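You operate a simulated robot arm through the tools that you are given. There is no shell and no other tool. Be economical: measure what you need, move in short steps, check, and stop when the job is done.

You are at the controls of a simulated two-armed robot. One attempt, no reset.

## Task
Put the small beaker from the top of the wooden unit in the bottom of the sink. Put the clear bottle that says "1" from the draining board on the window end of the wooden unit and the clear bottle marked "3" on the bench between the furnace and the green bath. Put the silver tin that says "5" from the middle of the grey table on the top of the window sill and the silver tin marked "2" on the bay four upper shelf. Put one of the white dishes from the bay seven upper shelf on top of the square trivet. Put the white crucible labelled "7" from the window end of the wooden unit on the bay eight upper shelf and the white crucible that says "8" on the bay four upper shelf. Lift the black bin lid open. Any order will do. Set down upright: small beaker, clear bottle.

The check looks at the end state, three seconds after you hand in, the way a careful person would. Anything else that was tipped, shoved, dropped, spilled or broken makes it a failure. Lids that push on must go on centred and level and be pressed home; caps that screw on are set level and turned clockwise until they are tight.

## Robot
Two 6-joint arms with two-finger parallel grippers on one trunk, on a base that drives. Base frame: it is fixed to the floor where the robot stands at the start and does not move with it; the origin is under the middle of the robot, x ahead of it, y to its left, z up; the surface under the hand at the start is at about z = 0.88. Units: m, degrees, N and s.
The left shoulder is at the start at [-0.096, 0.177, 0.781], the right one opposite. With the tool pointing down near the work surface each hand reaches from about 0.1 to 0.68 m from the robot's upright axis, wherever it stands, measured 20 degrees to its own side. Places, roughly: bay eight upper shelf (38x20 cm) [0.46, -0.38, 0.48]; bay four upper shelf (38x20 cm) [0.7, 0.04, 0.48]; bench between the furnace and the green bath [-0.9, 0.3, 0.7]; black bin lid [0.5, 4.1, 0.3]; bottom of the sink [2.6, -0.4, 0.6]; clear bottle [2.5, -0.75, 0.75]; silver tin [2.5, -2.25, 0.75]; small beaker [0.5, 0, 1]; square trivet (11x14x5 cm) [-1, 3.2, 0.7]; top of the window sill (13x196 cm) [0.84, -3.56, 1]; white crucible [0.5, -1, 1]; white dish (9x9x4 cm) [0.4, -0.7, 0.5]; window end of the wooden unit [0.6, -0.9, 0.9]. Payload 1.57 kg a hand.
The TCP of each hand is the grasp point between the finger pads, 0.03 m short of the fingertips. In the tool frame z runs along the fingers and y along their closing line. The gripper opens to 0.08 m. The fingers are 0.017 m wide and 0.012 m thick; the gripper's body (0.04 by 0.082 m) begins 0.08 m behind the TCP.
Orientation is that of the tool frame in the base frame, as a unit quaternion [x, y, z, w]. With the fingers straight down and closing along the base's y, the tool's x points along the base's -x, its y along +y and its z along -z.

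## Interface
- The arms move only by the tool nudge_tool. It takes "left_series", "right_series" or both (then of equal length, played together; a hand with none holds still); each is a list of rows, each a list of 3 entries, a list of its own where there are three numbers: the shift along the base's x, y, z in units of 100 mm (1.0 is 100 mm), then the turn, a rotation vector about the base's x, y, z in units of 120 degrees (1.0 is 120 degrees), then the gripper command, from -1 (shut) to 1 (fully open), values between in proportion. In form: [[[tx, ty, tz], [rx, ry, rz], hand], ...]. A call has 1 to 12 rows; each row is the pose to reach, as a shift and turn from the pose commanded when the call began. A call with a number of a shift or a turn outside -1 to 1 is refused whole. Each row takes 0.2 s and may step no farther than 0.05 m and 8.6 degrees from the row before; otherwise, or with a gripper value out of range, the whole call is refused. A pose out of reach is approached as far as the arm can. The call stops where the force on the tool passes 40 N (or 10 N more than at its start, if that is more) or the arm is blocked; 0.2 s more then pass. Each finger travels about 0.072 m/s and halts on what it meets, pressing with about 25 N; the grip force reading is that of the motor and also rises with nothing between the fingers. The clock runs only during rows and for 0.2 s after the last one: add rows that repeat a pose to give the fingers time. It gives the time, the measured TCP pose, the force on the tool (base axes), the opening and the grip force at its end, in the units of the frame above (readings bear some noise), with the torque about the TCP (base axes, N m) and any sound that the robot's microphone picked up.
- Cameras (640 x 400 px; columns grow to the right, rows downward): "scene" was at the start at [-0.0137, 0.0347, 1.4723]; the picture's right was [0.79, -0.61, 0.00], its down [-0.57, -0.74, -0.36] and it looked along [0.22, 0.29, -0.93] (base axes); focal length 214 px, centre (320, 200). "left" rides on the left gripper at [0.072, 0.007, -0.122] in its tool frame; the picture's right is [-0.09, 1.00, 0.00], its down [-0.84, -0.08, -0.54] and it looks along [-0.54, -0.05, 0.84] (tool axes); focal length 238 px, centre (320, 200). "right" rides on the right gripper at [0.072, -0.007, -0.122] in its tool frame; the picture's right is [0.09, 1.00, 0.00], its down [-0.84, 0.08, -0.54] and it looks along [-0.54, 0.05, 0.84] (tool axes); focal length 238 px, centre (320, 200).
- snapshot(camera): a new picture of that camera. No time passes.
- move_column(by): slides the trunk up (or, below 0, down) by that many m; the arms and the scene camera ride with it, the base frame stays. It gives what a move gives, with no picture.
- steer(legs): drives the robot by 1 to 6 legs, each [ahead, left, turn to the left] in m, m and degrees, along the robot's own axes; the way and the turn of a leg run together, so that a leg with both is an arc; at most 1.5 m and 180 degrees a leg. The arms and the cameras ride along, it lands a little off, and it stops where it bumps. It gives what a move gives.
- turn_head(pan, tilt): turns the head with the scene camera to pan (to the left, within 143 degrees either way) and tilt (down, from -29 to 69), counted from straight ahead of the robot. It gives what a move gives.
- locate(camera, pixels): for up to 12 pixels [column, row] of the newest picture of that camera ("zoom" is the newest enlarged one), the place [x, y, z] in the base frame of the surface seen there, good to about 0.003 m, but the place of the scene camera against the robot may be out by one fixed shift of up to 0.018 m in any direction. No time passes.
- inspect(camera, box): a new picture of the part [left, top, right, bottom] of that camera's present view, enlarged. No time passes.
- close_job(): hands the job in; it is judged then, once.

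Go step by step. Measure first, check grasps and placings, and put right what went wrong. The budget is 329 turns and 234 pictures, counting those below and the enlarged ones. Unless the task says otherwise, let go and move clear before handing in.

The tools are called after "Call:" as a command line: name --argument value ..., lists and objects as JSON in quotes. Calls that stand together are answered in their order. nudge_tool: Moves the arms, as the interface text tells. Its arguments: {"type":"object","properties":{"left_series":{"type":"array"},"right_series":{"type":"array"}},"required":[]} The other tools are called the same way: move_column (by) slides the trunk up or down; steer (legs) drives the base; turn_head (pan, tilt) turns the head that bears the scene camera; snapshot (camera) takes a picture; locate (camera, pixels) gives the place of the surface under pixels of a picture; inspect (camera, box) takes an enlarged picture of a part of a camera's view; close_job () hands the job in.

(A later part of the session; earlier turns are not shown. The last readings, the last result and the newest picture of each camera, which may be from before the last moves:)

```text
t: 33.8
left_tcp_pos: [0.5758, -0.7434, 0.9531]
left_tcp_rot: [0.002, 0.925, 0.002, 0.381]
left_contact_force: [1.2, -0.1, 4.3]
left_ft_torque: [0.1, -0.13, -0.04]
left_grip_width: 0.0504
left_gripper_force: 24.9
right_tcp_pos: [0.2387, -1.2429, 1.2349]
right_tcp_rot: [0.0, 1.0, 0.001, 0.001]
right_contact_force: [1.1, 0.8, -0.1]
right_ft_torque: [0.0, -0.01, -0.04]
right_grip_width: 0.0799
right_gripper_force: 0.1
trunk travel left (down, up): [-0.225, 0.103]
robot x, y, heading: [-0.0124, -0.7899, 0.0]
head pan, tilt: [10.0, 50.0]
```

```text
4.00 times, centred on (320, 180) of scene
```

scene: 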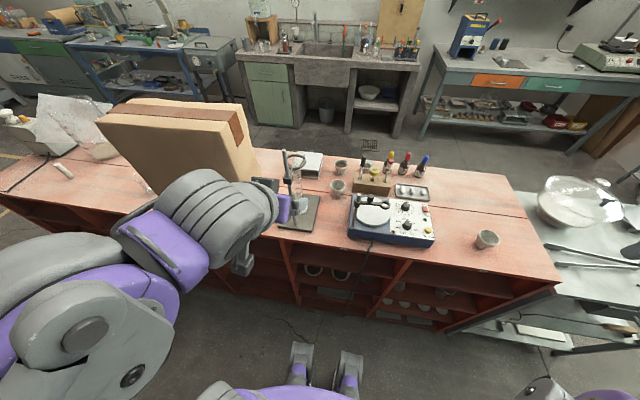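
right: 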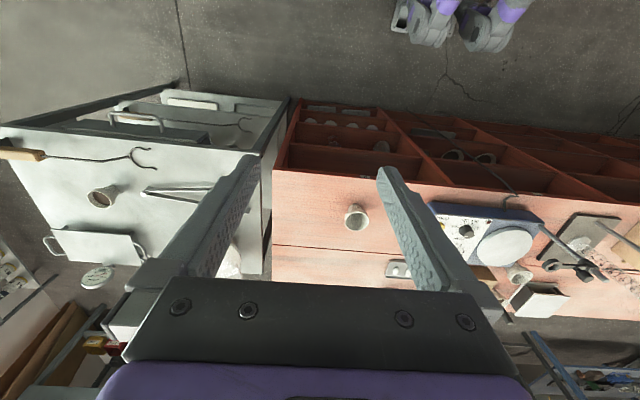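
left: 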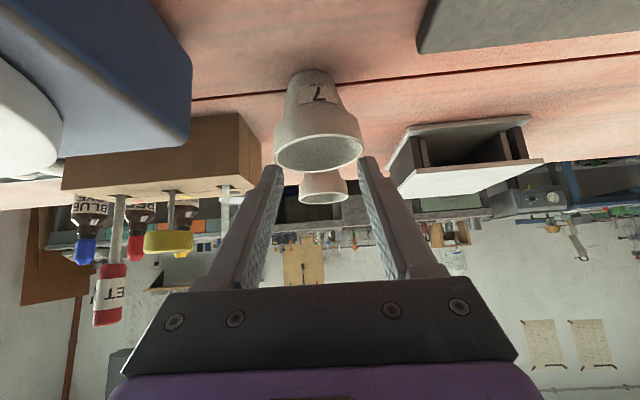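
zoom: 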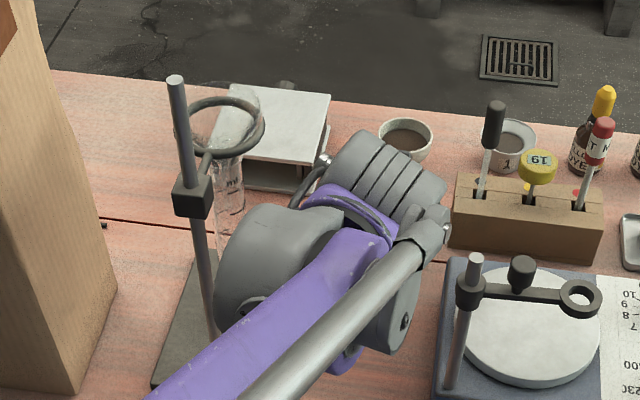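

The crucible is still standing upright at [0.577,-0.742]; the pads had gripped below the rim on its taper. I'll open, lower to rim level (z≈0.925) and regrip there.

Call:
nudge_tool --left_series '[[[0, 0, 0], [0, 0, 0], 0.6], [[0, 0, 0], [0, 0, 0], 0.6], [[0, 0, -0.15], [0, 0, 0], 0.6], [[0.02, 0, -0.27], [0, 0, 0], 0.6]]'

Call:
snapshot --camera "left"

```text
t: 34.8
left_tcp_pos: [0.5783, -0.7452, 0.9267]
left_tcp_rot: [0.001, 0.925, 0.003, 0.38]
left_contact_force: [0.4, -1.1, -0.5]
left_ft_torque: [-0.04, 0.0, 0.04]
left_grip_width: 0.064
left_gripper_force: 0.0
right_tcp_pos: [0.2404, -1.2434, 1.2356]
right_tcp_rot: [0.0, 1.0, 0.001, 0.0]
right_contact_force: [-0.7, 0.5, 0.2]
right_ft_torque: [0.02, 0.02, -0.02]
right_grip_width: 0.0802
right_gripper_force: 0.0
trunk travel left (down, up): [-0.225, 0.103]
robot x, y, heading: [-0.0113, -0.7901, -0.3]
head pan, tilt: [10.0, 50.0]
```

```text
201 pictures are left
```

left: 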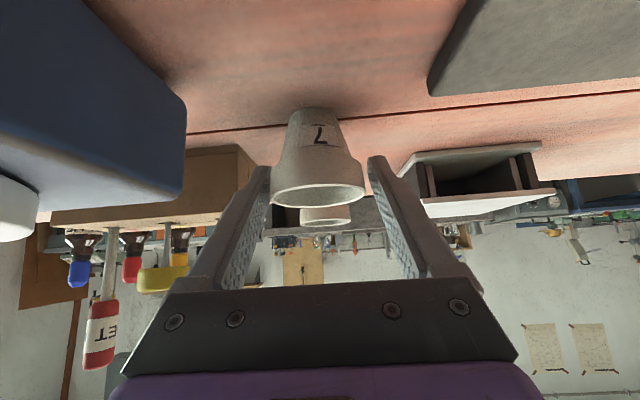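

The rim (318,190) is right at the TCP pixel (319,192). Close and lift slowly.

Call:
nudge_tool --left_series '[[[0, 0, 0], [0, 0, 0], 0.4], [[0, 0, 0], [0, 0, 0], 0.3], [[0, 0, 0], [0, 0, 0], -1], [[0, 0, 0], [0, 0, 0], -1], [[0, 0, 0], [0, 0, 0], -1]]'

Call:
nudge_tool --left_series '[[[0, 0, 0.05], [0, 0, 0], -1], [[0, 0, 0.1], [0, 0, 0], -1], [[0, 0, 0.15], [0, 0, 0], -1], [[0, 0, 0.2], [0, 0, 0], -1]]'

Call:
snapshot --camera "left"

Call:
locate --camera "left" --pixels '[[318, 112], [318, 140], [318, 180]]'

```text
t: 36.0
left_tcp_pos: [0.5787, -0.7438, 0.9256]
left_tcp_rot: [0.002, 0.924, 0.002, 0.382]
left_contact_force: [0.4, -0.7, 0.0]
left_ft_torque: [0.02, 0.0, 0.01]
left_grip_width: 0.0539
left_gripper_force: 24.8
right_tcp_pos: [0.2401, -1.2433, 1.2353]
right_tcp_rot: [0.0, 1.0, 0.0, 0.0]
right_contact_force: [0.5, 0.2, -0.3]
right_ft_torque: [-0.02, 0.02, -0.01]
right_grip_width: 0.08
right_gripper_force: 0.0
trunk travel left (down, up): [-0.225, 0.103]
robot x, y, heading: [-0.0121, -0.7915, 0.1]
head pan, tilt: [10.0, 50.0]
```

```text
t: 37.0
left_tcp_pos: [0.5775, -0.7447, 0.9456]
left_tcp_rot: [0.002, 0.925, 0.002, 0.381]
left_contact_force: [-0.7, -1.1, -0.2]
left_ft_torque: [-0.03, 0.04, -0.03]
left_grip_width: 0.0536
left_gripper_force: 25.4
right_tcp_pos: [0.2392, -1.2443, 1.2342]
right_tcp_rot: [0.0, 1.0, -0.001, 0.001]
right_contact_force: [-0.1, -0.4, 0.1]
right_ft_torque: [0.02, 0.03, -0.03]
right_grip_width: 0.0802
right_gripper_force: 0.0
trunk travel left (down, up): [-0.225, 0.103]
robot x, y, heading: [-0.0146, -0.79, -0.3]
head pan, tilt: [10.0, 50.0]
```

```text
200 pictures are left
```

left: 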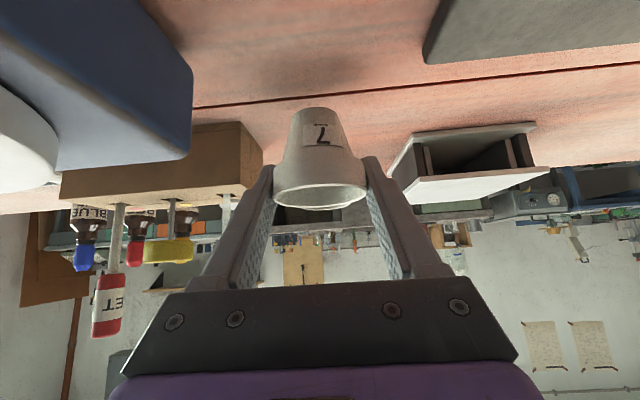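

```text
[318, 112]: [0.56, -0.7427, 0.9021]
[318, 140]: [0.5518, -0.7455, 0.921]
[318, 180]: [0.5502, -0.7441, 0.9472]
```

Lifted cleanly (bottom now z≈0.90). Retreat back up the same line.

Call:
nudge_tool --left_series '[[[-0.3, 0, 0.33], [0, 0, 0], -1], [[-0.6, 0, 0.66], [0, 0, 0], -1], [[-0.95, 0, 1], [0, 0, 0], -1]]'

Call:
nudge_tool --left_series '[[[-0.33, 0, 0.33], [0, 0, 0], -1], [[-0.66, 0, 0.66], [0, 0, 0], -1], [[-1, 0, 1], [0, 0, 0], -1]]'

Call:
nudge_tool --left_series '[[[-0.4, 0, 0], [0, 0, 0], -1], [[-0.8, 0, 0], [0, 0, 0], -1], [[-1, 0, 0], [0, 0, 0], -1]]'

Call:
turn_head --pan 25 --tilt 55

Call:
snapshot --camera "scene"

```text
t: 37.8
left_tcp_pos: [0.4795, -0.7467, 1.0473]
left_tcp_rot: [0.001, 0.925, 0.002, 0.381]
left_contact_force: [-0.3, -0.7, -0.2]
left_ft_torque: [-0.02, -0.01, 0.0]
left_grip_width: 0.0535
left_gripper_force: 25.4
right_tcp_pos: [0.2386, -1.2422, 1.2363]
right_tcp_rot: [0.0, 1.0, 0.0, 0.001]
right_contact_force: [0.2, -0.3, 0.8]
right_ft_torque: [0.01, -0.02, 0.03]
right_grip_width: 0.08
right_gripper_force: 0.1
trunk travel left (down, up): [-0.225, 0.103]
robot x, y, heading: [-0.0126, -0.7929, -0.2]
head pan, tilt: [10.0, 50.0]
```

```text
t: 38.6
left_tcp_pos: [0.3804, -0.744, 1.1456]
left_tcp_rot: [0.001, 0.924, 0.003, 0.382]
left_contact_force: [0.6, 0.1, -0.8]
left_ft_torque: [0.0, -0.02, 0.0]
left_grip_width: 0.0533
left_gripper_force: 25.0
right_tcp_pos: [0.2394, -1.2437, 1.2358]
right_tcp_rot: [0.0, 1.0, 0.0, 0.0]
right_contact_force: [-2.1, 0.1, -0.6]
right_ft_torque: [-0.05, -0.02, 0.01]
right_grip_width: 0.08
right_gripper_force: 0.1
trunk travel left (down, up): [-0.225, 0.103]
robot x, y, heading: [-0.0102, -0.7922, -0.1]
head pan, tilt: [10.0, 50.0]
```

```text
t: 39.4
left_tcp_pos: [0.2807, -0.7459, 1.1453]
left_tcp_rot: [0.001, 0.925, 0.002, 0.38]
left_contact_force: [1.1, -0.3, -0.5]
left_ft_torque: [-0.01, -0.01, -0.01]
left_grip_width: 0.0535
left_gripper_force: 25.2
right_tcp_pos: [0.2405, -1.2439, 1.2358]
right_tcp_rot: [0.0, 1.0, 0.0, 0.001]
right_contact_force: [0.2, -0.1, -0.2]
right_ft_torque: [0.0, 0.0, 0.01]
right_grip_width: 0.08
right_gripper_force: 0.2
trunk travel left (down, up): [-0.225, 0.103]
robot x, y, heading: [-0.0138, -0.7924, -0.1]
head pan, tilt: [10.0, 50.0]
```

```text
t: 40.2
left_tcp_pos: [0.2802, -0.7451, 1.1457]
left_tcp_rot: [0.001, 0.925, 0.002, 0.381]
left_contact_force: [-0.2, -0.7, 0.4]
left_ft_torque: [0.01, -0.02, 0.01]
left_grip_width: 0.0535
left_gripper_force: 24.6
right_tcp_pos: [0.2395, -1.244, 1.2351]
right_tcp_rot: [0.0, 1.0, 0.0, 0.0]
right_contact_force: [0.9, 0.9, 0.5]
right_ft_torque: [-0.02, 0.01, 0.01]
right_grip_width: 0.0797
right_gripper_force: 0.1
trunk travel left (down, up): [-0.225, 0.103]
robot x, y, heading: [-0.0104, -0.7924, -0.0]
head pan, tilt: [25.0, 55.0]
```

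```text
199 pictures are left
```

scene: 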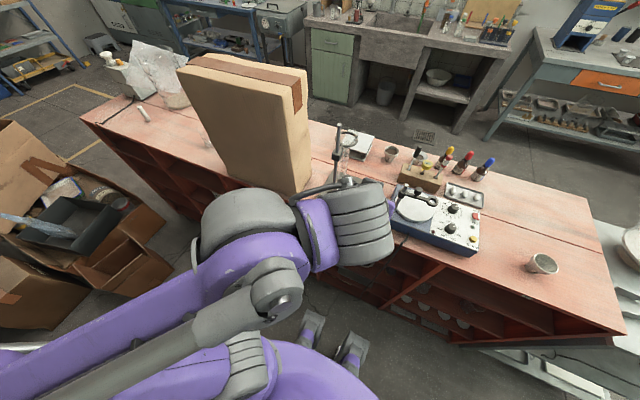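

Crucible held. Drive left 0.21 m in front of bay eight, lower the trunk, then look into the bay.

Call:
steer --legs '[[-0.06, 0.21, 0]]'

Call:
move_column --by -0.2

Call:
turn_head --pan 15 --tilt 60

Call:
snapshot --camera "scene"

Call:
snapshot --camera "left"

```text
t: 42.7
left_tcp_pos: [0.2203, -0.5332, 1.1461]
left_tcp_rot: [0.0, 0.925, 0.002, 0.38]
left_contact_force: [1.0, 0.3, -0.8]
left_ft_torque: [-0.01, -0.02, -0.01]
left_grip_width: 0.0534
left_gripper_force: 24.9
right_tcp_pos: [0.1826, -1.0311, 1.2344]
right_tcp_rot: [-0.002, 1.0, 0.0, 0.0]
right_contact_force: [-0.2, -0.7, -0.5]
right_ft_torque: [-0.03, -0.01, 0.04]
right_grip_width: 0.0801
right_gripper_force: 0.1
trunk travel left (down, up): [-0.225, 0.103]
robot x, y, heading: [-0.0721, -0.5823, 0.0]
head pan, tilt: [25.0, 55.0]
```

```text
t: 44.8
left_tcp_pos: [0.2196, -0.5332, 0.9451]
left_tcp_rot: [0.0, 0.925, 0.003, 0.381]
left_contact_force: [-0.1, -1.1, -0.1]
left_ft_torque: [0.02, 0.0, 0.01]
left_grip_width: 0.0533
left_gripper_force: 25.4
right_tcp_pos: [0.181, -1.0319, 1.034]
right_tcp_rot: [-0.001, 1.0, 0.0, 0.001]
right_contact_force: [0.2, 1.0, 0.5]
right_ft_torque: [0.0, 0.0, -0.03]
right_grip_width: 0.0802
right_gripper_force: 0.1
trunk travel left (down, up): [-0.025, 0.303]
robot x, y, heading: [-0.071, -0.5788, 0.4]
head pan, tilt: [25.0, 55.0]
```

```text
t: 45.5
left_tcp_pos: [0.2212, -0.5336, 0.946]
left_tcp_rot: [0.0, 0.925, 0.003, 0.38]
left_contact_force: [0.0, 0.4, -0.2]
left_ft_torque: [-0.01, -0.03, 0.02]
left_grip_width: 0.0533
left_gripper_force: 25.3
right_tcp_pos: [0.1813, -1.0321, 1.0362]
right_tcp_rot: [-0.001, 1.0, 0.0, 0.001]
right_contact_force: [0.2, -0.6, -0.5]
right_ft_torque: [-0.02, 0.04, 0.03]
right_grip_width: 0.0799
right_gripper_force: 0.1
trunk travel left (down, up): [-0.025, 0.303]
robot x, y, heading: [-0.0717, -0.5771, -0.1]
head pan, tilt: [15.0, 60.0]
```

```text
198 pictures are left
```

scene: 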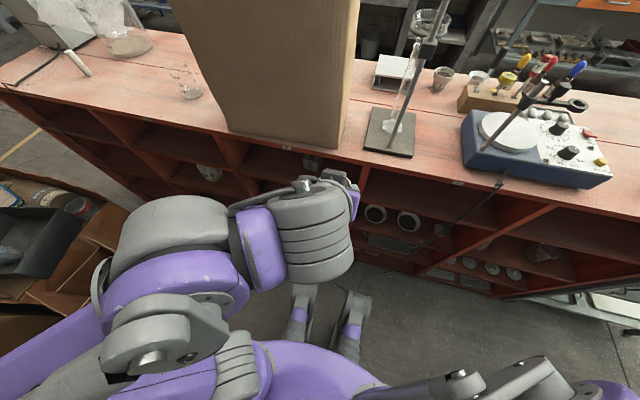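

```text
197 pictures are left
```

left: 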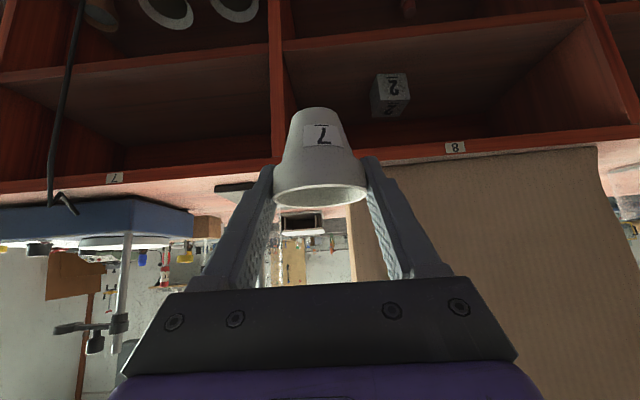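

Call:
locate --camera "left" --pixels '[[390, 80], [400, 105], [400, 45], [430, 30], [500, 150], [450, 15], [350, 55], [520, 100], [410, 10], [60, 73], [160, 15], [230, 10]]'

Call:
inspect --camera "left" --box '[260, 0, 620, 160]'

```text
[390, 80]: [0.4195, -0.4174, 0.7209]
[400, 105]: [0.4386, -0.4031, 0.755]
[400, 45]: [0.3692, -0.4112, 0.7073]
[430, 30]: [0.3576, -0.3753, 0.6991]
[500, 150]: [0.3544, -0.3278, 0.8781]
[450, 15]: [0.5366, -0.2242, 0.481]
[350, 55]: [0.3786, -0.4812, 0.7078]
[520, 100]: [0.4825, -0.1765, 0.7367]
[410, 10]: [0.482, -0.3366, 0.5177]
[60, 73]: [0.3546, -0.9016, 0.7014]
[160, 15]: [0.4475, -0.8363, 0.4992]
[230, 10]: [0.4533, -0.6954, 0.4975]
```

```text
1.78 times, centred on (440, 80) of left
```

zoom: 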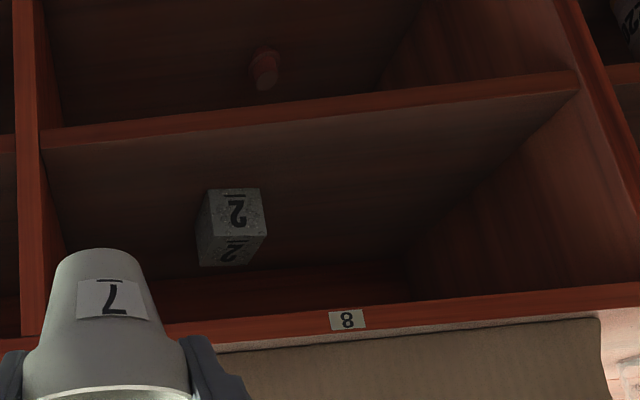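

Shelf at z≈0.48 in bay eight is the named one (a small pot at [0.48,-0.34]); board above at ~0.69. I'll bring the crucible down in front at x≈0.22 to z≈0.54, y=-0.45.

Call:
nudge_tool --left_series '[[[0, 0.25, -0.33], [0, 0, 0], -1], [[0, 0.5, -0.66], [0, 0, 0], -1], [[0, 0.84, -1], [0, 0, 0], -1]]'

Call:
nudge_tool --left_series '[[[0, 0, -0.4], [0, 0, 0], -1], [[0, 0, -0.8], [0, 0, 0], -1], [[0, 0, -1], [0, 0, 0], -1]]'

Call:
nudge_tool --left_series '[[[0, 0, -0.4], [0, 0, 0], -1], [[0, 0, -0.8], [0, 0, 0], -1], [[0, 0, -1], [0, 0, 0], -1]]'

Call:
snapshot --camera "left"

```text
t: 46.4
left_tcp_pos: [0.2206, -0.4505, 0.8433]
left_tcp_rot: [0.0, 0.925, 0.003, 0.381]
left_contact_force: [0.8, 0.5, -0.5]
left_ft_torque: [0.0, -0.02, 0.02]
left_grip_width: 0.0533
left_gripper_force: 24.3
right_tcp_pos: [0.1811, -1.0309, 1.0353]
right_tcp_rot: [-0.001, 1.0, 0.0, 0.0]
right_contact_force: [-0.5, 0.1, -0.3]
right_ft_torque: [-0.03, 0.01, 0.03]
right_grip_width: 0.0801
right_gripper_force: 0.1
trunk travel left (down, up): [-0.025, 0.303]
robot x, y, heading: [-0.0724, -0.5806, 0.3]
head pan, tilt: [15.0, 60.0]
```

```text
t: 47.1
left_tcp_pos: [0.2186, -0.4516, 0.745]
left_tcp_rot: [-0.001, 0.925, 0.004, 0.381]
left_contact_force: [-0.2, -0.4, -0.5]
left_ft_torque: [-0.02, 0.01, 0.02]
left_grip_width: 0.0533
left_gripper_force: 24.7
right_tcp_pos: [0.1807, -1.0306, 1.036]
right_tcp_rot: [-0.001, 1.0, 0.0, 0.001]
right_contact_force: [1.4, 0.0, 0.4]
right_ft_torque: [-0.02, 0.0, 0.01]
right_grip_width: 0.0801
right_gripper_force: 0.0
trunk travel left (down, up): [-0.025, 0.303]
robot x, y, heading: [-0.0743, -0.5774, 0.1]
head pan, tilt: [15.0, 60.0]
```

```text
t: 48.0
left_tcp_pos: [0.2186, -0.4518, 0.6449]
left_tcp_rot: [0.0, 0.925, 0.003, 0.38]
left_contact_force: [0.2, 0.5, -0.3]
left_ft_torque: [-0.02, -0.05, -0.01]
left_grip_width: 0.0535
left_gripper_force: 25.3
right_tcp_pos: [0.1812, -1.0323, 1.0348]
right_tcp_rot: [0.0, 1.0, 0.0, 0.001]
right_contact_force: [0.0, 0.5, -0.3]
right_ft_torque: [0.0, -0.03, -0.02]
right_grip_width: 0.0799
right_gripper_force: 0.1
trunk travel left (down, up): [-0.025, 0.303]
robot x, y, heading: [-0.0718, -0.5775, -0.1]
head pan, tilt: [15.0, 60.0]
```

```text
195 pictures are left
```

left: 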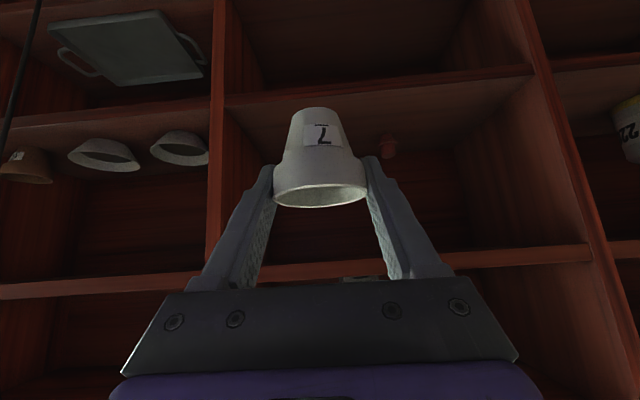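

Call:
locate --camera "left" --pixels '[[260, 140], [250, 112], [262, 98], [300, 95], [450, 120], [388, 146], [390, 155], [217, 120], [500, 265], [500, 245], [538, 100], [180, 155]]'

```text
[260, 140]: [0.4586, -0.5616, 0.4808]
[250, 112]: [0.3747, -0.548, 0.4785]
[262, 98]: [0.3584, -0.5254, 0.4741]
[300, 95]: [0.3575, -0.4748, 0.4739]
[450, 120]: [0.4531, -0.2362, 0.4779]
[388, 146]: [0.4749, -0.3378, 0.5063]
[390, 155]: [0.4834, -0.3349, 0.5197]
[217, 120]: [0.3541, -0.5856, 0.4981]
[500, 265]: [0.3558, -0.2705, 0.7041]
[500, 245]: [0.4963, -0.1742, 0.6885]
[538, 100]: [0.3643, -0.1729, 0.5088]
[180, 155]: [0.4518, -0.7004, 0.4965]
```

Shelf top z=0.48, edge x=0.357, underside of board ~0.688. Lower to 0.535 then slide in to x≈0.41.

Call:
nudge_tool --left_series '[[[0, 0, -0.4], [0, 0, 0], -1], [[0, 0, -0.8], [0, 0, 0], -1], [[0, 0, -1], [0, 0, 0], -1]]'

Call:
nudge_tool --left_series '[[[0.3, 0, -0.08], [0, 0, 0], -1], [[0.6, 0, -0.08], [0, 0, 0], -1], [[0.8, 0, -0.08], [0, 0, 0], -1]]'

Call:
snapshot --camera "left"

Call:
locate --camera "left" --pixels '[[318, 115], [318, 140]]'

```text
t: 48.8
left_tcp_pos: [0.2247, -0.4522, 0.565]
left_tcp_rot: [0.0, 0.925, 0.003, 0.38]
left_contact_force: [0.0, 0.9, -0.3]
left_ft_torque: [-0.02, 0.01, 0.01]
left_grip_width: 0.0535
left_gripper_force: 25.2
left hand out of reach, approached as far as the arm can: row 3
right_tcp_pos: [0.1803, -1.0296, 1.0346]
right_tcp_rot: [-0.001, 1.0, 0.0, 0.002]
right_contact_force: [-0.4, 0.1, -0.4]
right_ft_torque: [0.01, 0.01, 0.02]
right_grip_width: 0.0799
right_gripper_force: 0.0
trunk travel left (down, up): [-0.025, 0.303]
robot x, y, heading: [-0.0741, -0.5779, 0.3]
head pan, tilt: [15.0, 60.0]
```

```text
t: 49.5
left_tcp_pos: [0.3058, -0.4501, 0.5531]
left_tcp_rot: [-0.001, 0.925, 0.003, 0.38]
left_contact_force: [0.7, -0.3, -0.4]
left_ft_torque: [0.02, 0.02, 0.01]
left_grip_width: 0.0534
left_gripper_force: 25.0
right_tcp_pos: [0.1798, -1.0306, 1.0352]
right_tcp_rot: [-0.001, 1.0, 0.001, -0.001]
right_contact_force: [0.7, 0.3, -0.1]
right_ft_torque: [-0.04, 0.02, 0.01]
right_grip_width: 0.0801
right_gripper_force: 0.2
trunk travel left (down, up): [-0.025, 0.303]
robot x, y, heading: [-0.0749, -0.5771, 0.0]
head pan, tilt: [15.0, 60.0]
```

```text
194 pictures are left
```

left: 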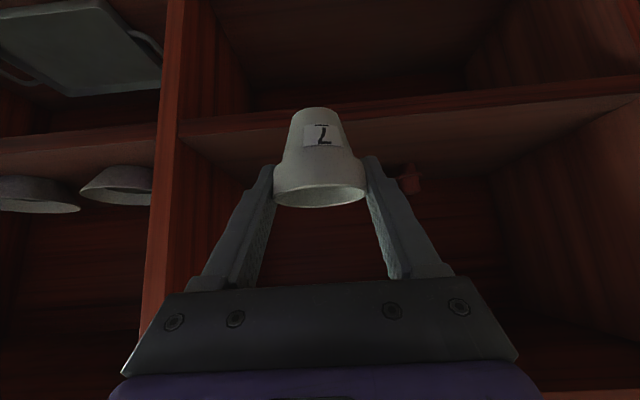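

```text
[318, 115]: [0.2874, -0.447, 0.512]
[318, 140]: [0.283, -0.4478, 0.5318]
```

Call:
nudge_tool --left_series '[[[0.05, 0, -0.15], [0, 0, 0], -1], [[0.4, 0, -0.15], [0, 0, 0], -1], [[0.75, 0, -0.15], [0, 0, 0], -1], [[1, 0, -0.15], [0, 0, 0], -1]]'

Call:
snapshot --camera "left"

Call:
snapshot --camera "scene"

```text
t: 50.5
left_tcp_pos: [0.4048, -0.45, 0.5418]
left_tcp_rot: [0.0, 0.925, 0.003, 0.38]
left_contact_force: [1.2, -0.5, -0.3]
left_ft_torque: [-0.01, -0.01, -0.02]
left_grip_width: 0.0535
left_gripper_force: 25.1
right_tcp_pos: [0.1823, -1.0307, 1.034]
right_tcp_rot: [-0.002, 1.0, 0.001, 0.0]
right_contact_force: [-0.2, 0.7, -0.2]
right_ft_torque: [0.0, 0.02, -0.03]
right_grip_width: 0.0803
right_gripper_force: 0.0
trunk travel left (down, up): [-0.025, 0.303]
robot x, y, heading: [-0.0729, -0.5759, 0.1]
head pan, tilt: [15.0, 60.0]
```

```text
193 pictures are left
```

left: 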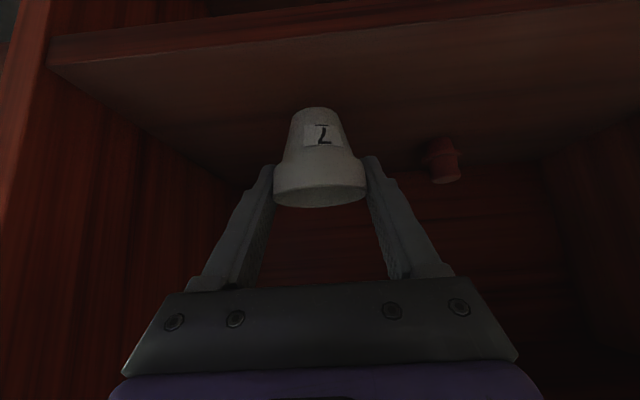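

```text
192 pictures are left
```

scene: 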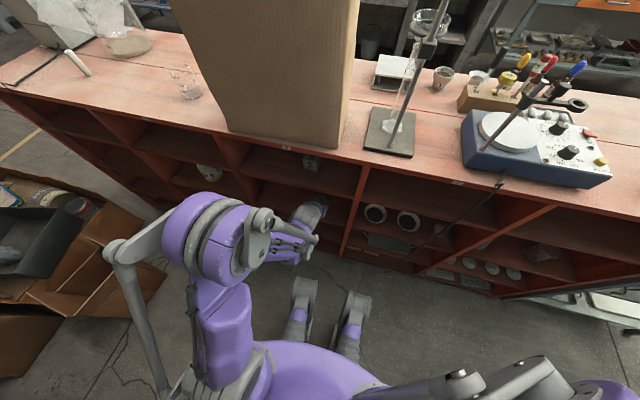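

Inside the bay. Lower to the shelf by small steps.

Call:
nudge_tool --left_series '[[[0, 0, -0.05], [0, 0, 0], -1], [[0, 0, -0.1], [0, 0, 0], -1], [[0, 0, -0.13], [0, 0, 0], -1], [[0, 0, -0.15], [0, 0, 0], -1]]'

Call:
snapshot --camera "left"

```text
t: 51.5
left_tcp_pos: [0.4028, -0.4497, 0.5264]
left_tcp_rot: [-0.001, 0.924, 0.002, 0.382]
left_contact_force: [0.0, -0.6, 4.1]
left_ft_torque: [-0.06, -0.01, 0.01]
left_grip_width: 0.0536
left_gripper_force: 24.9
right_tcp_pos: [0.1819, -1.0308, 1.0358]
right_tcp_rot: [-0.001, 1.0, 0.0, 0.002]
right_contact_force: [-0.4, -0.4, -0.3]
right_ft_torque: [-0.01, 0.03, -0.01]
right_grip_width: 0.08
right_gripper_force: 0.2
trunk travel left (down, up): [-0.025, 0.303]
robot x, y, heading: [-0.0705, -0.5745, -0.0]
head pan, tilt: [15.0, 60.0]
```

```text
191 pictures are left
```

left: 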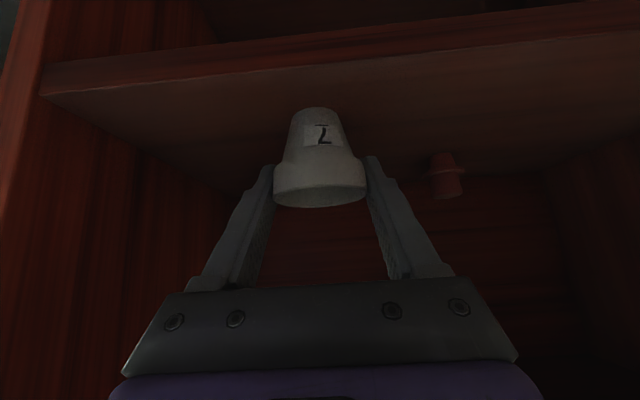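

Contact (+4 N). Open gently, then back out (down-pitched line, straight -x).

Call:
nudge_tool --left_series '[[[0, 0, 0], [0, 0, 0], 0.4], [[0, 0, 0], [0, 0, 0], 0.6], [[0, 0, 0], [0, 0, 0], 0.7], [[-0.3, 0, 0.05], [0, 0, 0], 0.7], [[-0.7, 0, 0.05], [0, 0, 0], 0.7], [[-0.95, 0, 0.05], [0, 0, 0], 0.7]]'

Call:
snapshot --camera "left"

```text
t: 53.0
left_tcp_pos: [0.3077, -0.4524, 0.5288]
left_tcp_rot: [-0.001, 0.925, 0.004, 0.38]
left_contact_force: [0.5, 0.9, -1.1]
left_ft_torque: [0.01, -0.01, 0.02]
left_grip_width: 0.0681
left_gripper_force: 0.0
right_tcp_pos: [0.1813, -1.0311, 1.0356]
right_tcp_rot: [-0.002, 1.0, 0.0, 0.001]
right_contact_force: [-0.1, 0.8, -0.8]
right_ft_torque: [-0.02, 0.02, -0.04]
right_grip_width: 0.08
right_gripper_force: 0.0
trunk travel left (down, up): [-0.025, 0.303]
robot x, y, heading: [-0.0771, -0.5804, 0.2]
head pan, tilt: [15.0, 60.0]
```

```text
190 pictures are left
```

left: 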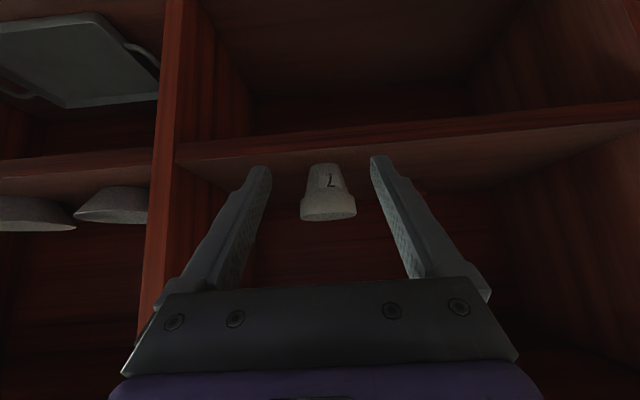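

Crucible 7 stands on the bay-eight shelf. Back out, raise and un-pitch the left hand for the beaker.

Call:
nudge_tool --left_series '[[[-0.3, 0, 0.2], [0, 0, 0], 0.8], [[-0.6, 0, 0.5], [0, 0, 0], 1], [[-0.7, 0, 0.9], [0, 0, 0], 1]]'

Call:
move_column --by 0.25

Call:
nudge_tool --left_series '[[[0, 0, 0.3], [0, 0.0625, 0], 1], [[0, 0, 0.6], [0, 0.125, 0], 1], [[0, 0, 0.9], [0, 0.1875, 0], 1], [[0, 0, 1], [0, 0.25, 0], 1], [[0, 0, 1], [0, 0.3125, 0], 1], [[0, 0, 1], [0, 0.375, 0], 1]]'

Call:
nudge_tool --left_series '[[[0, 0, 0.4], [0, 0, 0], 1], [[0, 0, 0.8], [0, 0, 0], 1], [[0, 0, 1], [0, 0, 0], 1]]'

```text
t: 53.8
left_tcp_pos: [0.2378, -0.4507, 0.6199]
left_tcp_rot: [-0.001, 0.925, 0.003, 0.38]
left_contact_force: [-0.2, -0.6, 0.3]
left_ft_torque: [0.0, -0.01, 0.0]
left_grip_width: 0.0799
left_gripper_force: 0.1
right_tcp_pos: [0.1793, -1.0304, 1.0348]
right_tcp_rot: [-0.001, 1.0, 0.0, 0.001]
right_contact_force: [0.3, 0.2, -1.0]
right_ft_torque: [0.04, -0.03, -0.01]
right_grip_width: 0.08
right_gripper_force: 0.1
trunk travel left (down, up): [-0.025, 0.303]
robot x, y, heading: [-0.0715, -0.5813, 0.1]
head pan, tilt: [15.0, 60.0]
```

```text
t: 56.3
left_tcp_pos: [0.2383, -0.4491, 0.8704]
left_tcp_rot: [-0.001, 0.925, 0.003, 0.381]
left_contact_force: [-0.3, 0.0, 0.0]
left_ft_torque: [-0.02, -0.06, 0.02]
left_grip_width: 0.0801
left_gripper_force: 0.1
right_tcp_pos: [0.1807, -1.0309, 1.2844]
right_tcp_rot: [-0.001, 1.0, -0.001, -0.001]
right_contact_force: [0.0, 0.0, 0.4]
right_ft_torque: [0.02, -0.01, -0.01]
right_grip_width: 0.0797
right_gripper_force: 0.0
trunk travel left (down, up): [-0.275, 0.053]
robot x, y, heading: [-0.0723, -0.5789, 0.0]
head pan, tilt: [15.0, 60.0]
```

```text
t: 57.7
left_tcp_pos: [0.2392, -0.4496, 0.9716]
left_tcp_rot: [0.0, 1.0, 0.003, -0.004]
left_contact_force: [0.3, 0.7, -0.4]
left_ft_torque: [0.03, 0.01, 0.0]
left_grip_width: 0.0797
left_gripper_force: 0.1
right_tcp_pos: [0.1821, -1.0303, 1.2848]
right_tcp_rot: [-0.002, 1.0, -0.001, 0.0]
right_contact_force: [-0.1, -0.5, 0.2]
right_ft_torque: [-0.01, 0.04, 0.02]
right_grip_width: 0.0801
right_gripper_force: 0.1
trunk travel left (down, up): [-0.275, 0.053]
robot x, y, heading: [-0.0733, -0.5799, 0.1]
head pan, tilt: [15.0, 60.0]
```

```text
t: 58.5
left_tcp_pos: [0.2392, -0.4528, 1.0722]
left_tcp_rot: [0.001, 1.0, 0.003, -0.003]
left_contact_force: [-0.2, 0.1, -0.5]
left_ft_torque: [0.03, 0.0, 0.01]
left_grip_width: 0.0801
left_gripper_force: 0.0
right_tcp_pos: [0.1809, -1.0314, 1.2856]
right_tcp_rot: [-0.001, 1.0, 0.0, 0.0]
right_contact_force: [-0.3, 0.4, 0.4]
right_ft_torque: [0.01, 0.0, 0.0]
right_grip_width: 0.0798
right_gripper_force: 0.1
trunk travel left (down, up): [-0.275, 0.053]
robot x, y, heading: [-0.0739, -0.5805, 0.2]
head pan, tilt: [15.0, 60.0]
```

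Drive left 0.42 m so the left hand lines up with the beaker.

Call:
steer --legs '[[0.0, 0.42, 0]]'

Call:
nudge_tool --left_series '[[[0.45, 0, 0], [0, 0, 0], 1], [[0.9, 0, 0], [0, 0, 0], 1], [[1, 0, 0], [0, 0, 0], 1]]'

Call:
snapshot --camera "left"

```text
t: 62.8
left_tcp_pos: [0.2395, -0.0323, 1.0716]
left_tcp_rot: [0.004, 1.0, 0.003, -0.002]
left_contact_force: [0.1, -0.2, 0.3]
left_ft_torque: [0.0, -0.04, -0.02]
left_grip_width: 0.0799
left_gripper_force: 0.0
right_tcp_pos: [0.1793, -0.6109, 1.2855]
right_tcp_rot: [0.002, 1.0, 0.0, 0.001]
right_contact_force: [-0.7, 0.3, -0.6]
right_ft_torque: [-0.01, -0.01, 0.01]
right_grip_width: 0.0799
right_gripper_force: 0.1
trunk travel left (down, up): [-0.275, 0.053]
robot x, y, heading: [-0.067, -0.1573, -0.2]
head pan, tilt: [15.0, 60.0]
```

```text
t: 63.6
left_tcp_pos: [0.3398, -0.0333, 1.0702]
left_tcp_rot: [0.003, 1.0, 0.002, -0.003]
left_contact_force: [0.3, 0.0, 0.3]
left_ft_torque: [0.0, 0.0, 0.01]
left_grip_width: 0.08
left_gripper_force: 0.1
right_tcp_pos: [0.1789, -0.6111, 1.2853]
right_tcp_rot: [0.002, 1.0, -0.001, 0.001]
right_contact_force: [0.0, -0.2, 0.6]
right_ft_torque: [-0.01, -0.03, 0.0]
right_grip_width: 0.0802
right_gripper_force: 0.0
trunk travel left (down, up): [-0.275, 0.053]
robot x, y, heading: [-0.0702, -0.1587, -0.2]
head pan, tilt: [15.0, 60.0]
```

```text
189 pictures are left
```

left: 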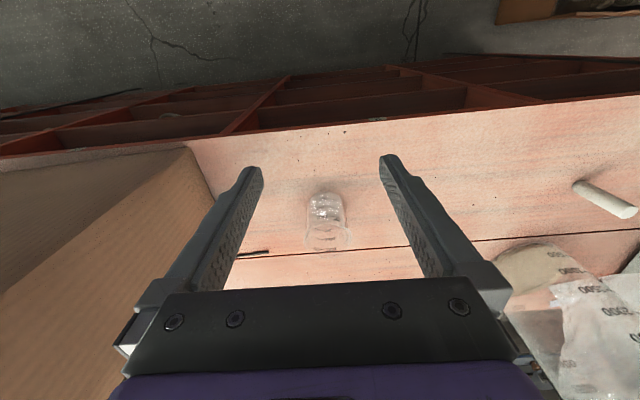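

Call:
inspect --camera "left" --box '[280, 175, 376, 265]'

Call:
locate --camera "zoom" --pixels '[[180, 350], [300, 310], [480, 320], [450, 200], [320, 120], [200, 230], [310, 250]]'

```text
4.44 times, centred on (328, 220) of left
```

zoom: 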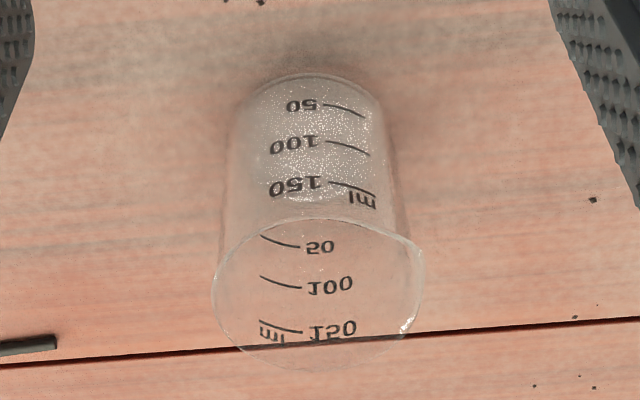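

```text
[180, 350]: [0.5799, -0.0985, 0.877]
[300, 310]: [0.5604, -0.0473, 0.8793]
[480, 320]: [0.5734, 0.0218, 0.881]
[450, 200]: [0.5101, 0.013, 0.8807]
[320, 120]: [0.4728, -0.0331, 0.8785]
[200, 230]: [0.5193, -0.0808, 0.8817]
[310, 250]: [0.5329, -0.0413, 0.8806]
```

Computed beaker centre ≈[0.484,-0.036], rim z≈0.957, diameter ~0.06–0.066. Moving above it and checking.

Call:
nudge_tool --left_series '[[[0.45, 0, 0], [0, 0, 0], 1], [[0.9, 0, 0], [0, 0, 0], 1], [[1, -0.03, 0], [0, 0, 0], 1]]'

Call:
nudge_tool --left_series '[[[0.44, 0, 0], [0, 0, 0], 1], [[0.44, 0, -0.4], [0, 0, 0], 1]]'

Call:
snapshot --camera "left"

```text
t: 64.4
left_tcp_pos: [0.4423, -0.0374, 1.0711]
left_tcp_rot: [0.004, 1.0, 0.002, -0.003]
left_contact_force: [0.8, -0.5, -0.8]
left_ft_torque: [0.0, -0.01, 0.0]
left_grip_width: 0.0799
left_gripper_force: 0.1
right_tcp_pos: [0.1792, -0.6104, 1.2847]
right_tcp_rot: [0.002, 1.0, 0.0, 0.0]
right_contact_force: [0.6, 0.1, -0.3]
right_ft_torque: [-0.04, 0.03, -0.01]
right_grip_width: 0.0803
right_gripper_force: 0.2
trunk travel left (down, up): [-0.275, 0.053]
robot x, y, heading: [-0.0693, -0.1627, -0.4]
head pan, tilt: [15.0, 60.0]
```

```text
t: 65.0
left_tcp_pos: [0.4834, -0.0381, 1.0309]
left_tcp_rot: [0.003, 1.0, 0.003, -0.002]
left_contact_force: [0.5, -0.3, 0.3]
left_ft_torque: [-0.01, -0.02, -0.03]
left_grip_width: 0.0799
left_gripper_force: 0.1
right_tcp_pos: [0.1795, -0.6122, 1.2858]
right_tcp_rot: [0.002, 1.0, -0.001, 0.001]
right_contact_force: [-0.8, -0.5, 0.0]
right_ft_torque: [0.01, -0.03, 0.03]
right_grip_width: 0.0801
right_gripper_force: 0.2
trunk travel left (down, up): [-0.275, 0.053]
robot x, y, heading: [-0.0719, -0.1571, 0.1]
head pan, tilt: [15.0, 60.0]
```

```text
187 pictures are left
```

left: 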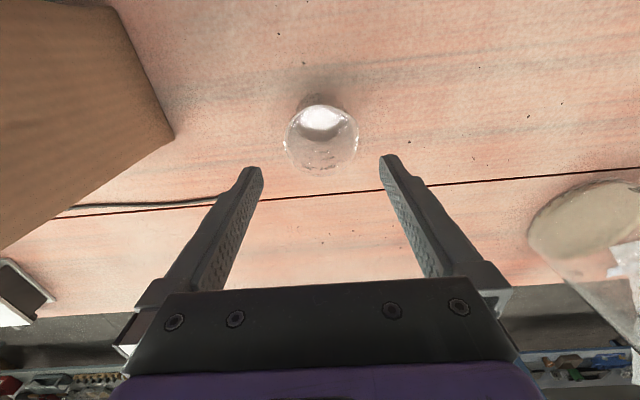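

Aligned within 3 mm. Descend and check before closing.

Call:
nudge_tool --left_series '[[[-0.04, 0.02, -0.3], [0, 0, 0], 1], [[-0.04, 0.02, -0.6], [0, 0, 0], 1], [[-0.04, 0.02, -0.9], [0, 0, 0], 1], [[-0.04, 0.02, -1], [0, 0, 0], 1]]'

Call:
snapshot --camera "left"

```text
t: 66.0
left_tcp_pos: [0.4801, -0.0336, 0.9319]
left_tcp_rot: [0.004, 1.0, 0.002, -0.003]
left_contact_force: [-0.5, 0.8, -0.6]
left_ft_torque: [-0.01, 0.01, 0.01]
left_grip_width: 0.08
left_gripper_force: 0.1
right_tcp_pos: [0.1797, -0.6107, 1.2844]
right_tcp_rot: [0.001, 1.0, 0.0, 0.002]
right_contact_force: [0.2, -0.6, -0.2]
right_ft_torque: [0.02, 0.05, -0.01]
right_grip_width: 0.0802
right_gripper_force: 0.0
trunk travel left (down, up): [-0.275, 0.053]
robot x, y, heading: [-0.0725, -0.1557, 0.1]
head pan, tilt: [15.0, 60.0]
```

```text
186 pictures are left
```

left: 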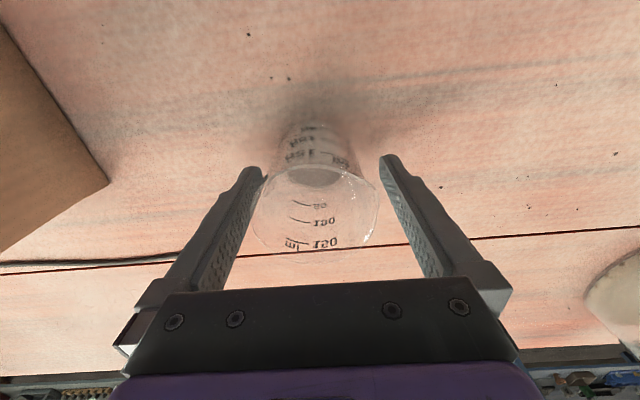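

Call:
nudge_tool --left_series '[[[0.02, -0.02, -0.08], [0, 0, 0], 0.9], [[0.02, -0.02, -0.08], [0, 0, 0], 0.6], [[0.02, -0.02, -0.08], [0, 0, 0], 0.3], [[0.02, -0.02, -0.08], [0, 0, 0], -0.2], [[0.02, -0.02, -0.08], [0, 0, 0], -1], [[0.02, -0.02, -0.08], [0, 0, 0], -1]]'

Call:
nudge_tool --left_series '[[[0, 0, 0.1], [0, 0, 0], -1], [[0, 0, 0.2], [0, 0, 0], -1], [[0, 0, 0.4], [0, 0, 0], -1]]'

Call:
snapshot --camera "left"

```text
t: 67.4
left_tcp_pos: [0.484, -0.0362, 0.925]
left_tcp_rot: [0.004, 1.0, 0.003, -0.003]
left_contact_force: [0.6, -0.3, 0.3]
left_ft_torque: [0.03, 0.0, 0.0]
left_grip_width: 0.0602
left_gripper_force: 25.2
right_tcp_pos: [0.1791, -0.6112, 1.2851]
right_tcp_rot: [0.002, 1.0, 0.0, 0.0]
right_contact_force: [0.1, -0.5, -0.7]
right_ft_torque: [-0.01, 0.0, 0.0]
right_grip_width: 0.0799
right_gripper_force: 0.1
trunk travel left (down, up): [-0.275, 0.053]
robot x, y, heading: [-0.0712, -0.1585, -0.4]
head pan, tilt: [15.0, 60.0]
```

```text
t: 68.2
left_tcp_pos: [0.4828, -0.0351, 0.9641]
left_tcp_rot: [0.003, 1.0, 0.003, -0.003]
left_contact_force: [-0.2, -0.3, -0.5]
left_ft_torque: [-0.02, 0.03, -0.02]
left_grip_width: 0.0604
left_gripper_force: 24.7
right_tcp_pos: [0.1795, -0.6116, 1.2851]
right_tcp_rot: [0.002, 1.0, 0.0, 0.001]
right_contact_force: [0.4, 0.0, 0.6]
right_ft_torque: [-0.01, 0.01, 0.02]
right_grip_width: 0.08
right_gripper_force: 0.1
trunk travel left (down, up): [-0.275, 0.053]
robot x, y, heading: [-0.0699, -0.1605, 0.0]
head pan, tilt: [15.0, 60.0]
```

```text
185 pictures are left
```

left: 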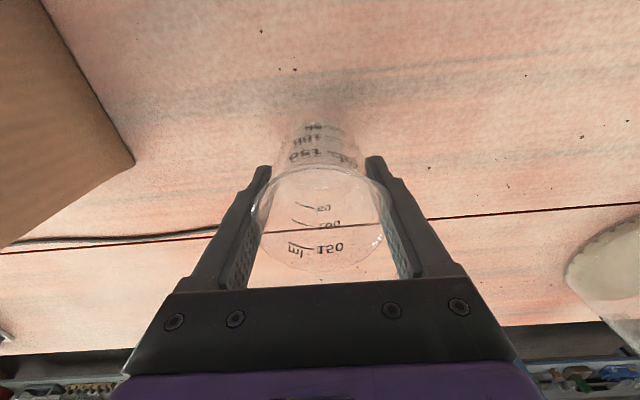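

Beaker held at 0.0604. Raise and draw back, then drive to crucible 8.

Call:
nudge_tool --left_series '[[[-0.1, 0, 0.4], [0, 0, 0], -1], [[-0.2, 0, 0.8], [0, 0, 0], -1], [[-0.5, 0, 1], [0, 0, 0], -1], [[-0.9, 0, 1], [0, 0, 0], -1], [[-1, 0, 1], [0, 0, 0], -1]]' --right_series '[[[0, 0, 0], [0, -0.0625, 0], 1], [[0, 0, 0], [0, -0.125, 0], 1], [[0, 0, 0], [0, -0.1875, 0], 1], [[0, 0, 0], [0, -0.25, 0], 1], [[0, 0, 0], [0, -0.3125, 0], 1]]'

Call:
nudge_tool --left_series '[[[-0.4, 0, 0.2], [0, 0, 0], -1], [[-0.8, 0, 0.4], [0, 0, 0], -1], [[-1, 0, 0.6], [0, 0, 0], -1]]' --right_series '[[[0, 0, 0], [0, -0.0625, 0], 1], [[0, 0, -0.3], [0, -0.0625, 0], 1], [[0, 0, -0.6], [0, -0.0625, 0], 0.7]]'

Call:
steer --legs '[[0, -0.85, 0]]'

Call:
snapshot --camera "right"

Call:
snapshot --camera "left"

```text
t: 69.4
left_tcp_pos: [0.3814, -0.0356, 1.0618]
left_tcp_rot: [0.003, 1.0, 0.003, -0.003]
left_contact_force: [-0.4, 0.2, -1.1]
left_ft_torque: [-0.01, 0.03, 0.0]
left_grip_width: 0.0606
left_gripper_force: 25.0
right_tcp_pos: [0.1787, -0.612, 1.2853]
right_tcp_rot: [0.001, 0.946, 0.0, 0.323]
right_contact_force: [-1.1, 0.2, -0.3]
right_ft_torque: [-0.03, 0.0, 0.01]
right_grip_width: 0.08
right_gripper_force: 0.0
trunk travel left (down, up): [-0.275, 0.053]
robot x, y, heading: [-0.0722, -0.1568, -0.0]
head pan, tilt: [15.0, 60.0]
```

```text
t: 70.2
left_tcp_pos: [0.2822, -0.0341, 1.1229]
left_tcp_rot: [0.004, 1.0, 0.002, -0.002]
left_contact_force: [-0.6, -0.9, -1.4]
left_ft_torque: [0.0, -0.01, -0.03]
left_grip_width: 0.0604
left_gripper_force: 25.0
right_tcp_pos: [0.1786, -0.6146, 1.2232]
right_tcp_rot: [0.003, 0.923, 0.0, 0.384]
right_contact_force: [-0.1, -0.7, 0.3]
right_ft_torque: [-0.01, -0.03, 0.03]
right_grip_width: 0.068
right_gripper_force: 0.1
trunk travel left (down, up): [-0.275, 0.053]
robot x, y, heading: [-0.0719, -0.1567, -0.2]
head pan, tilt: [15.0, 60.0]
```

```text
t: 77.8
left_tcp_pos: [0.2815, -0.8582, 1.1221]
left_tcp_rot: [0.003, 1.0, 0.003, -0.003]
left_contact_force: [0.2, -0.1, -0.7]
left_ft_torque: [-0.01, 0.0, -0.01]
left_grip_width: 0.0602
left_gripper_force: 25.2
right_tcp_pos: [0.1787, -1.4364, 1.2227]
right_tcp_rot: [0.0, 0.924, 0.001, 0.383]
right_contact_force: [0.2, 0.4, -0.6]
right_ft_torque: [-0.03, 0.0, -0.01]
right_grip_width: 0.0679
right_gripper_force: 0.1
trunk travel left (down, up): [-0.275, 0.053]
robot x, y, heading: [-0.078, -0.9824, -0.3]
head pan, tilt: [15.0, 60.0]
```

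```text
184 pictures are left
```

right: 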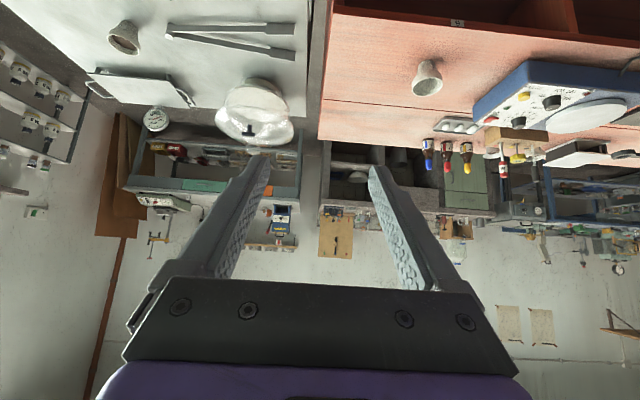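

```text
183 pictures are left
```

left: 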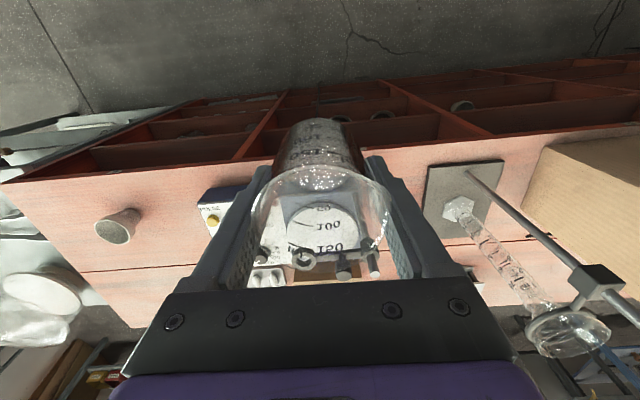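

Call:
inspect --camera "right" --box '[377, 45, 477, 110]'

Call:
locate --camera "right" --pixels '[[428, 64], [428, 76], [427, 82], [414, 85], [440, 87], [427, 95]]'

```text
6.15 times, centred on (427, 78) of right
```

zoom: 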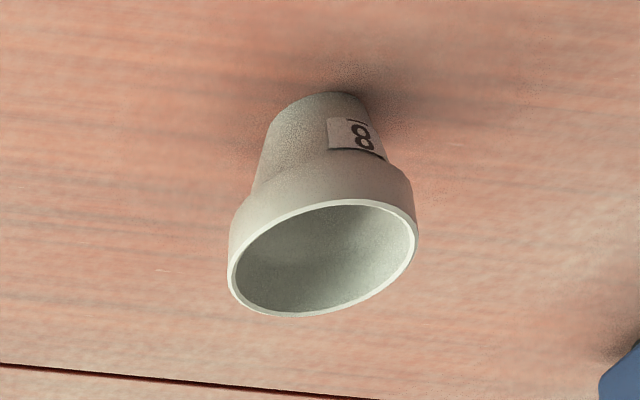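

```text
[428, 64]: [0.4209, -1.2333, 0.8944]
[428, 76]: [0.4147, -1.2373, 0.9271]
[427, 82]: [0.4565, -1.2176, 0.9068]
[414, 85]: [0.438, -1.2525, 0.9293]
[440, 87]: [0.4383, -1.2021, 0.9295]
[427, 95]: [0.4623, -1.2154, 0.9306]
```

Crucible 8 rim centre [0.4385,-1.227]. Staged approach with the right hand.

Call:
nudge_tool --right_series '[[[0, 0.35, -0.15], [0, 0, 0], 0.7], [[0, 0.7, -0.3], [0, 0, 0], 0.7], [[0, 1, -0.5], [0, 0, 0], 0.7]]'

Call:
nudge_tool --right_series '[[[0.15, 0.35, -0.15], [0, 0, 0], 0.7], [[0.3, 0.7, -0.3], [0, 0, 0], 0.7], [[0.5, 1, -0.5], [0, 0, 0], 0.7]]'

Call:
nudge_tool --right_series '[[[0.33, 0.05, -0.31], [0, 0, 0], 0.7], [[0.66, 0.09, -0.62], [0, 0, 0], 0.7], [[1, 0.09, -0.95], [0, 0, 0], 0.7]]'

Call:
snapshot --camera "right"

```text
t: 78.4
left_tcp_pos: [0.2813, -0.8558, 1.1219]
left_tcp_rot: [0.003, 1.0, 0.002, -0.003]
left_contact_force: [1.0, 0.3, -0.6]
left_ft_torque: [0.0, 0.0, 0.0]
left_grip_width: 0.0605
left_gripper_force: 24.9
right_tcp_pos: [0.2039, -1.4298, 1.2237]
right_tcp_rot: [0.005, 0.924, -0.002, 0.382]
right_contact_force: [0.9, -0.2, -0.1]
right_ft_torque: [0.01, 0.0, -0.01]
right_grip_width: 0.0681
right_gripper_force: 0.0
trunk travel left (down, up): [-0.275, 0.053]
robot x, y, heading: [-0.0719, -0.9832, -0.0]
head pan, tilt: [15.0, 60.0]
stopped in row 3 (right hand): the arm was blocked; the commanded pose is now the measured one
```

```text
t: 79.2
left_tcp_pos: [0.2787, -0.8562, 1.1218]
left_tcp_rot: [0.002, 1.0, 0.003, -0.002]
left_contact_force: [-0.8, 1.4, 0.0]
left_ft_torque: [-0.02, -0.02, 0.0]
left_grip_width: 0.0607
left_gripper_force: 24.9
right_tcp_pos: [0.2523, -1.3317, 1.1719]
right_tcp_rot: [0.008, 0.924, -0.003, 0.383]
right_contact_force: [-0.4, 0.1, 0.1]
right_ft_torque: [0.0, -0.03, -0.01]
right_grip_width: 0.0681
right_gripper_force: 0.2
trunk travel left (down, up): [-0.275, 0.053]
robot x, y, heading: [-0.0741, -0.9804, -0.1]
head pan, tilt: [15.0, 60.0]
```

```text
t: 80.0
left_tcp_pos: [0.2819, -0.8572, 1.1223]
left_tcp_rot: [0.002, 1.0, 0.002, -0.004]
left_contact_force: [0.3, 0.2, -0.6]
left_ft_torque: [-0.06, -0.02, 0.0]
left_grip_width: 0.0604
left_gripper_force: 25.0
right_tcp_pos: [0.3583, -1.3233, 1.0779]
right_tcp_rot: [0.006, 0.924, -0.002, 0.382]
right_contact_force: [1.2, -0.4, 0.5]
right_ft_torque: [-0.01, 0.01, 0.02]
right_grip_width: 0.068
right_gripper_force: 0.0
trunk travel left (down, up): [-0.275, 0.053]
robot x, y, heading: [-0.0706, -0.9836, -0.3]
head pan, tilt: [15.0, 60.0]
```

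```text
181 pictures are left
```

right: 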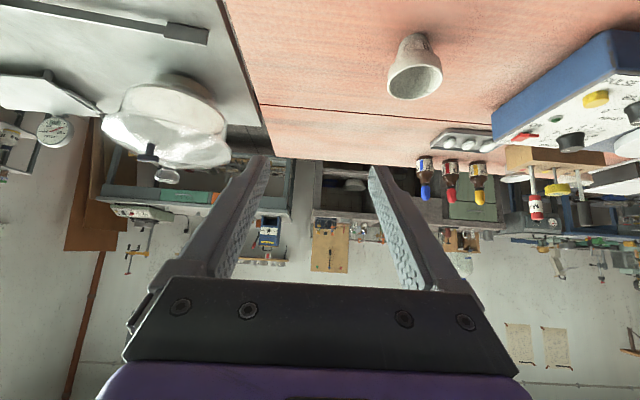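

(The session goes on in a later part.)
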